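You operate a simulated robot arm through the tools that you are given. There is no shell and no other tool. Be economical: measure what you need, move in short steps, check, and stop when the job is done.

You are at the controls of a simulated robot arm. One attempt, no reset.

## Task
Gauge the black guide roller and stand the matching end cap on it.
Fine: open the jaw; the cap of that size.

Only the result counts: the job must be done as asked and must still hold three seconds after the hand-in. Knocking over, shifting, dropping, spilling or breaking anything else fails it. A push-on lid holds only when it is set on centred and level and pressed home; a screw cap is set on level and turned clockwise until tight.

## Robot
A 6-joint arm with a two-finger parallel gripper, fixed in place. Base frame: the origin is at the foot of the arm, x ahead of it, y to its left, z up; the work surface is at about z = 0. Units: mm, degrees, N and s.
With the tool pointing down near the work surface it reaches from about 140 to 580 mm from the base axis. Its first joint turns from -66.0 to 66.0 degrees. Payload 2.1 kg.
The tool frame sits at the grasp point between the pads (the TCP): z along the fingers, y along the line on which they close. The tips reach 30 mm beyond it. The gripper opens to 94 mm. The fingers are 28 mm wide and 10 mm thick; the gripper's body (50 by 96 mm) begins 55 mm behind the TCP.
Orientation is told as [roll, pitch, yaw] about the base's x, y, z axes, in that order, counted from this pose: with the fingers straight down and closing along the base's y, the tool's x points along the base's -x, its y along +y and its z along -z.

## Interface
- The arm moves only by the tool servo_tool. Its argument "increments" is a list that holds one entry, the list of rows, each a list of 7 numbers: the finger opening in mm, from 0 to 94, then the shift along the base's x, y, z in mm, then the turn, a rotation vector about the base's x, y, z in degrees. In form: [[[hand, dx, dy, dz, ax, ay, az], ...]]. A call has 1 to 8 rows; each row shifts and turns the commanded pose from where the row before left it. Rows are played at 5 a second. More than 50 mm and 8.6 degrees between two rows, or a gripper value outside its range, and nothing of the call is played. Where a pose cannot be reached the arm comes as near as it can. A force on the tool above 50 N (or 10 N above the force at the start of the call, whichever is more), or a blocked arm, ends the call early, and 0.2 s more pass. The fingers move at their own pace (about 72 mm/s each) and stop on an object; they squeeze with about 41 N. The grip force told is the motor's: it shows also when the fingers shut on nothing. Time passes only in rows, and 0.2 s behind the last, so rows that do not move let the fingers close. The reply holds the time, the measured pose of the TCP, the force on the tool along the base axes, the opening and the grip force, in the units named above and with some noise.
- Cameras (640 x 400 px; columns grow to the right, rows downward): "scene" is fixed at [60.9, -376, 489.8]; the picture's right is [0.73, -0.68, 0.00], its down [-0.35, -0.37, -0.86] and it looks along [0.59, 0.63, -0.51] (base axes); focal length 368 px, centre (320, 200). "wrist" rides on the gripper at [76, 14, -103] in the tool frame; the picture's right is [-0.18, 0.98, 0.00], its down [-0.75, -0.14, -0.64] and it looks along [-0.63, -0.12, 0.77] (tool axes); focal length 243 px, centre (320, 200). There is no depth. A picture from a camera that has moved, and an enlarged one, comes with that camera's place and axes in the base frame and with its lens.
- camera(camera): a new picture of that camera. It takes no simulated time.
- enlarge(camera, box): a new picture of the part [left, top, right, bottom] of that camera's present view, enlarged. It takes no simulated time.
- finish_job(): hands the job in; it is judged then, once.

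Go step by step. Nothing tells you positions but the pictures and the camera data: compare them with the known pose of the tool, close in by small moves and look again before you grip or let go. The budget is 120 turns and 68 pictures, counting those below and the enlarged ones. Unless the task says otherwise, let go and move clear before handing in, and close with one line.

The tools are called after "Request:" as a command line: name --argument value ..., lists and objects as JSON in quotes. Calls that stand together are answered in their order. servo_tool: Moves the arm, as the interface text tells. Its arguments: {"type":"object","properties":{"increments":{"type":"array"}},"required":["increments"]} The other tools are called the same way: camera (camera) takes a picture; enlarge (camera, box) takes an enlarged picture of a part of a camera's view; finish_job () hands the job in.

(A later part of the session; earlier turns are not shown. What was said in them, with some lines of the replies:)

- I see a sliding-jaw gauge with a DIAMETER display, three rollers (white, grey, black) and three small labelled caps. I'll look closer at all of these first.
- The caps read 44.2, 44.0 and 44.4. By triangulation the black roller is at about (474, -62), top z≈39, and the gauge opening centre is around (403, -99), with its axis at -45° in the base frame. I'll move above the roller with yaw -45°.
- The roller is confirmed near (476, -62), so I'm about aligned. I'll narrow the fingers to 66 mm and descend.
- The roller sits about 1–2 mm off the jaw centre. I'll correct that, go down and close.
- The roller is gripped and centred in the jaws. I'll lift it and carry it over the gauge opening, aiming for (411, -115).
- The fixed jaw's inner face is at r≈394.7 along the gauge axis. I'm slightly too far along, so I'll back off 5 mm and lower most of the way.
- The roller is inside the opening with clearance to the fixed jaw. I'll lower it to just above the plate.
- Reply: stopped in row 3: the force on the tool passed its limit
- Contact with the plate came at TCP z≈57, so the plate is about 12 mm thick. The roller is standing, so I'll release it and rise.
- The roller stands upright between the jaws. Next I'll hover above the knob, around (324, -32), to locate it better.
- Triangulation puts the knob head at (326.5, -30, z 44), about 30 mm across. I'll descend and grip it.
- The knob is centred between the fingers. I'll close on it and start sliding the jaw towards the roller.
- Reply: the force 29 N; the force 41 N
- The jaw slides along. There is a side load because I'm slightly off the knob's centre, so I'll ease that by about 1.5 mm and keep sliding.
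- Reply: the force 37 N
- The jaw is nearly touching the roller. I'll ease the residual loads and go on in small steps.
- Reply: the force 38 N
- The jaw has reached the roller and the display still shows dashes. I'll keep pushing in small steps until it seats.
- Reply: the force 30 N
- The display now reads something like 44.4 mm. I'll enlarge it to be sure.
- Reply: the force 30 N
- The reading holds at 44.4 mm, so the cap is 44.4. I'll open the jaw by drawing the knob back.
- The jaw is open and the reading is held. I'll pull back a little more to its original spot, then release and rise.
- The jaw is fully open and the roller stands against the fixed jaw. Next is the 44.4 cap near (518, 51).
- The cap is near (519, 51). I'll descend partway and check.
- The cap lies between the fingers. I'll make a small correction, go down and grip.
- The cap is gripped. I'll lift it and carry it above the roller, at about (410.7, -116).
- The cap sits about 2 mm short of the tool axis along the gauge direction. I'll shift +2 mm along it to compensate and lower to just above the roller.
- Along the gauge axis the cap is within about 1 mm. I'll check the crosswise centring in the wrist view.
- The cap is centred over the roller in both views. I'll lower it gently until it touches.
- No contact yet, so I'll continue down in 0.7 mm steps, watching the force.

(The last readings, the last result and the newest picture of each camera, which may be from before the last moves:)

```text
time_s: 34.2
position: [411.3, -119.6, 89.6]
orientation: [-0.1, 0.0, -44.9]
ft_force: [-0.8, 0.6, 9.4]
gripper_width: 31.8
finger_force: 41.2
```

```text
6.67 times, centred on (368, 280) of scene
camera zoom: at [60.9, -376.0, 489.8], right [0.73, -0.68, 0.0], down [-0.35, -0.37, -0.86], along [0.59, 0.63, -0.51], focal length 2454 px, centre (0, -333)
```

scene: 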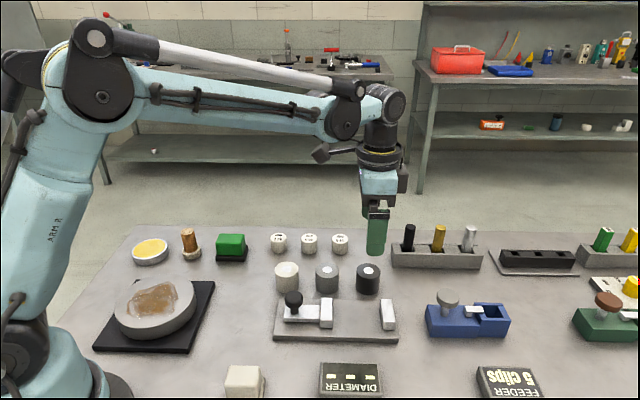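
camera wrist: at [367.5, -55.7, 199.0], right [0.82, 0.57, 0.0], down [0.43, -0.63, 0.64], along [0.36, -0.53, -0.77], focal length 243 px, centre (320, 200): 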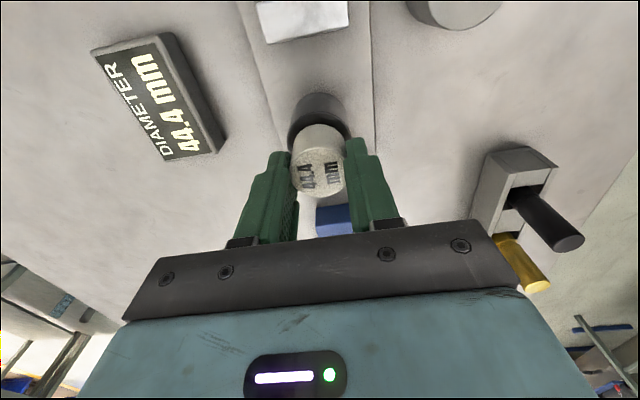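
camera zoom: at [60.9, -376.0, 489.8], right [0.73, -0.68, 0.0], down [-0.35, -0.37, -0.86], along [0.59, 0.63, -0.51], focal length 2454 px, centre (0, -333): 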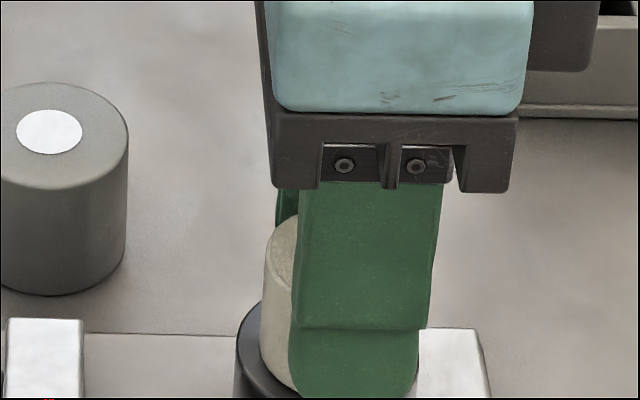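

The cap is resting on the roller with a light contact force. I'll release it and rise.

Request:
servo_tool --increments '[[[60, 0, 0, 0, 0, 0, 0], [60, 0, 0, 0, 0, 0, 0], [60, 0, 0, 10, 0, 0, 0], [60, 0, 0, 25, 0, 0, 0], [60, 0, 0, 35, 0, 0, 0], [60, -20, 20, 20, 0, 0, 0], [60, -20, 20, 0, 0, 0, 0]]]'

Request:
camera --camera "scene"

Request:
enlarge --camera "scene" --box '[260, 250, 420, 350]'

Request:
camera --camera "wrist"

```text
time_s: 35.8
position: [367.3, -81.0, 179.2]
orientation: [0.0, -0.1, -44.9]
ft_force: [-0.1, 0.1, 0.8]
gripper_width: 60.1
finger_force: 0.0
```

```text
26 pictures are left
```

scene: 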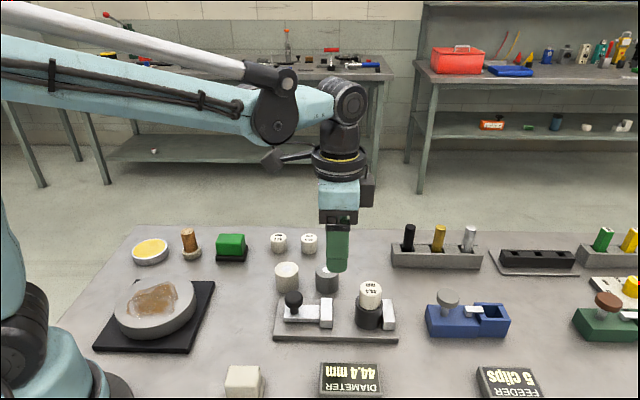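

```text
4.00 times, centred on (340, 300) of scene
camera zoom: at [60.9, -376.1, 489.8], right [0.73, -0.68, 0.0], down [-0.35, -0.37, -0.86], along [0.59, 0.63, -0.51], focal length 1472 px, centre (240, -200)
```

zoom: 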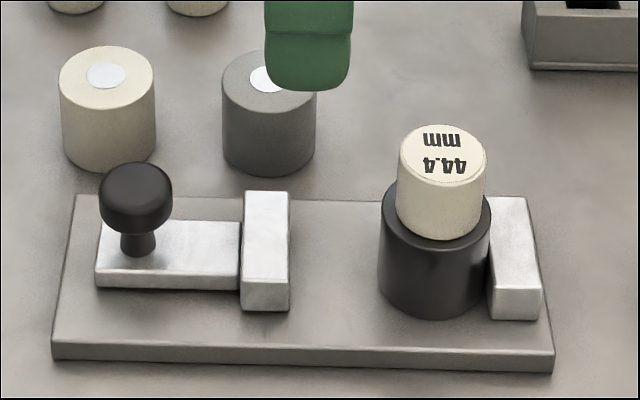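

```text
24 pictures are left
camera wrist: at [325.8, -17.6, 281.1], right [0.82, 0.57, 0.0], down [0.43, -0.63, 0.64], along [0.36, -0.53, -0.77], focal length 243 px, centre (320, 200)
```

wrist: 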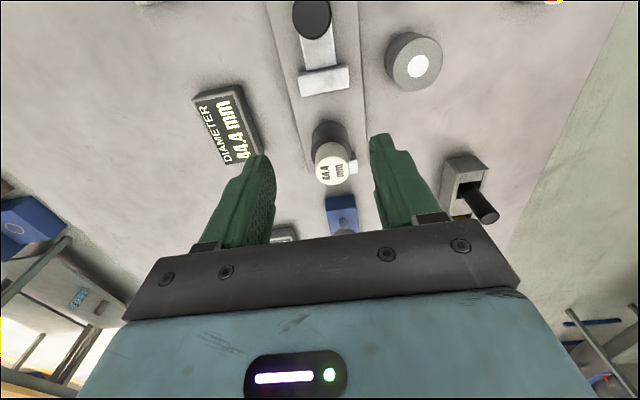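

The 44.4 cap stands level and fully supported on the black roller. The jaw is open and the arm is clear with nothing else disturbed, so I'm handing in.

Request:
finish_job

```text
The job is handed in.
```

The black roller gauged at 44.4 mm. The jaw is open again, and the 44.4 cap is standing on the roller, which I left in the gauge against the fixed jaw.
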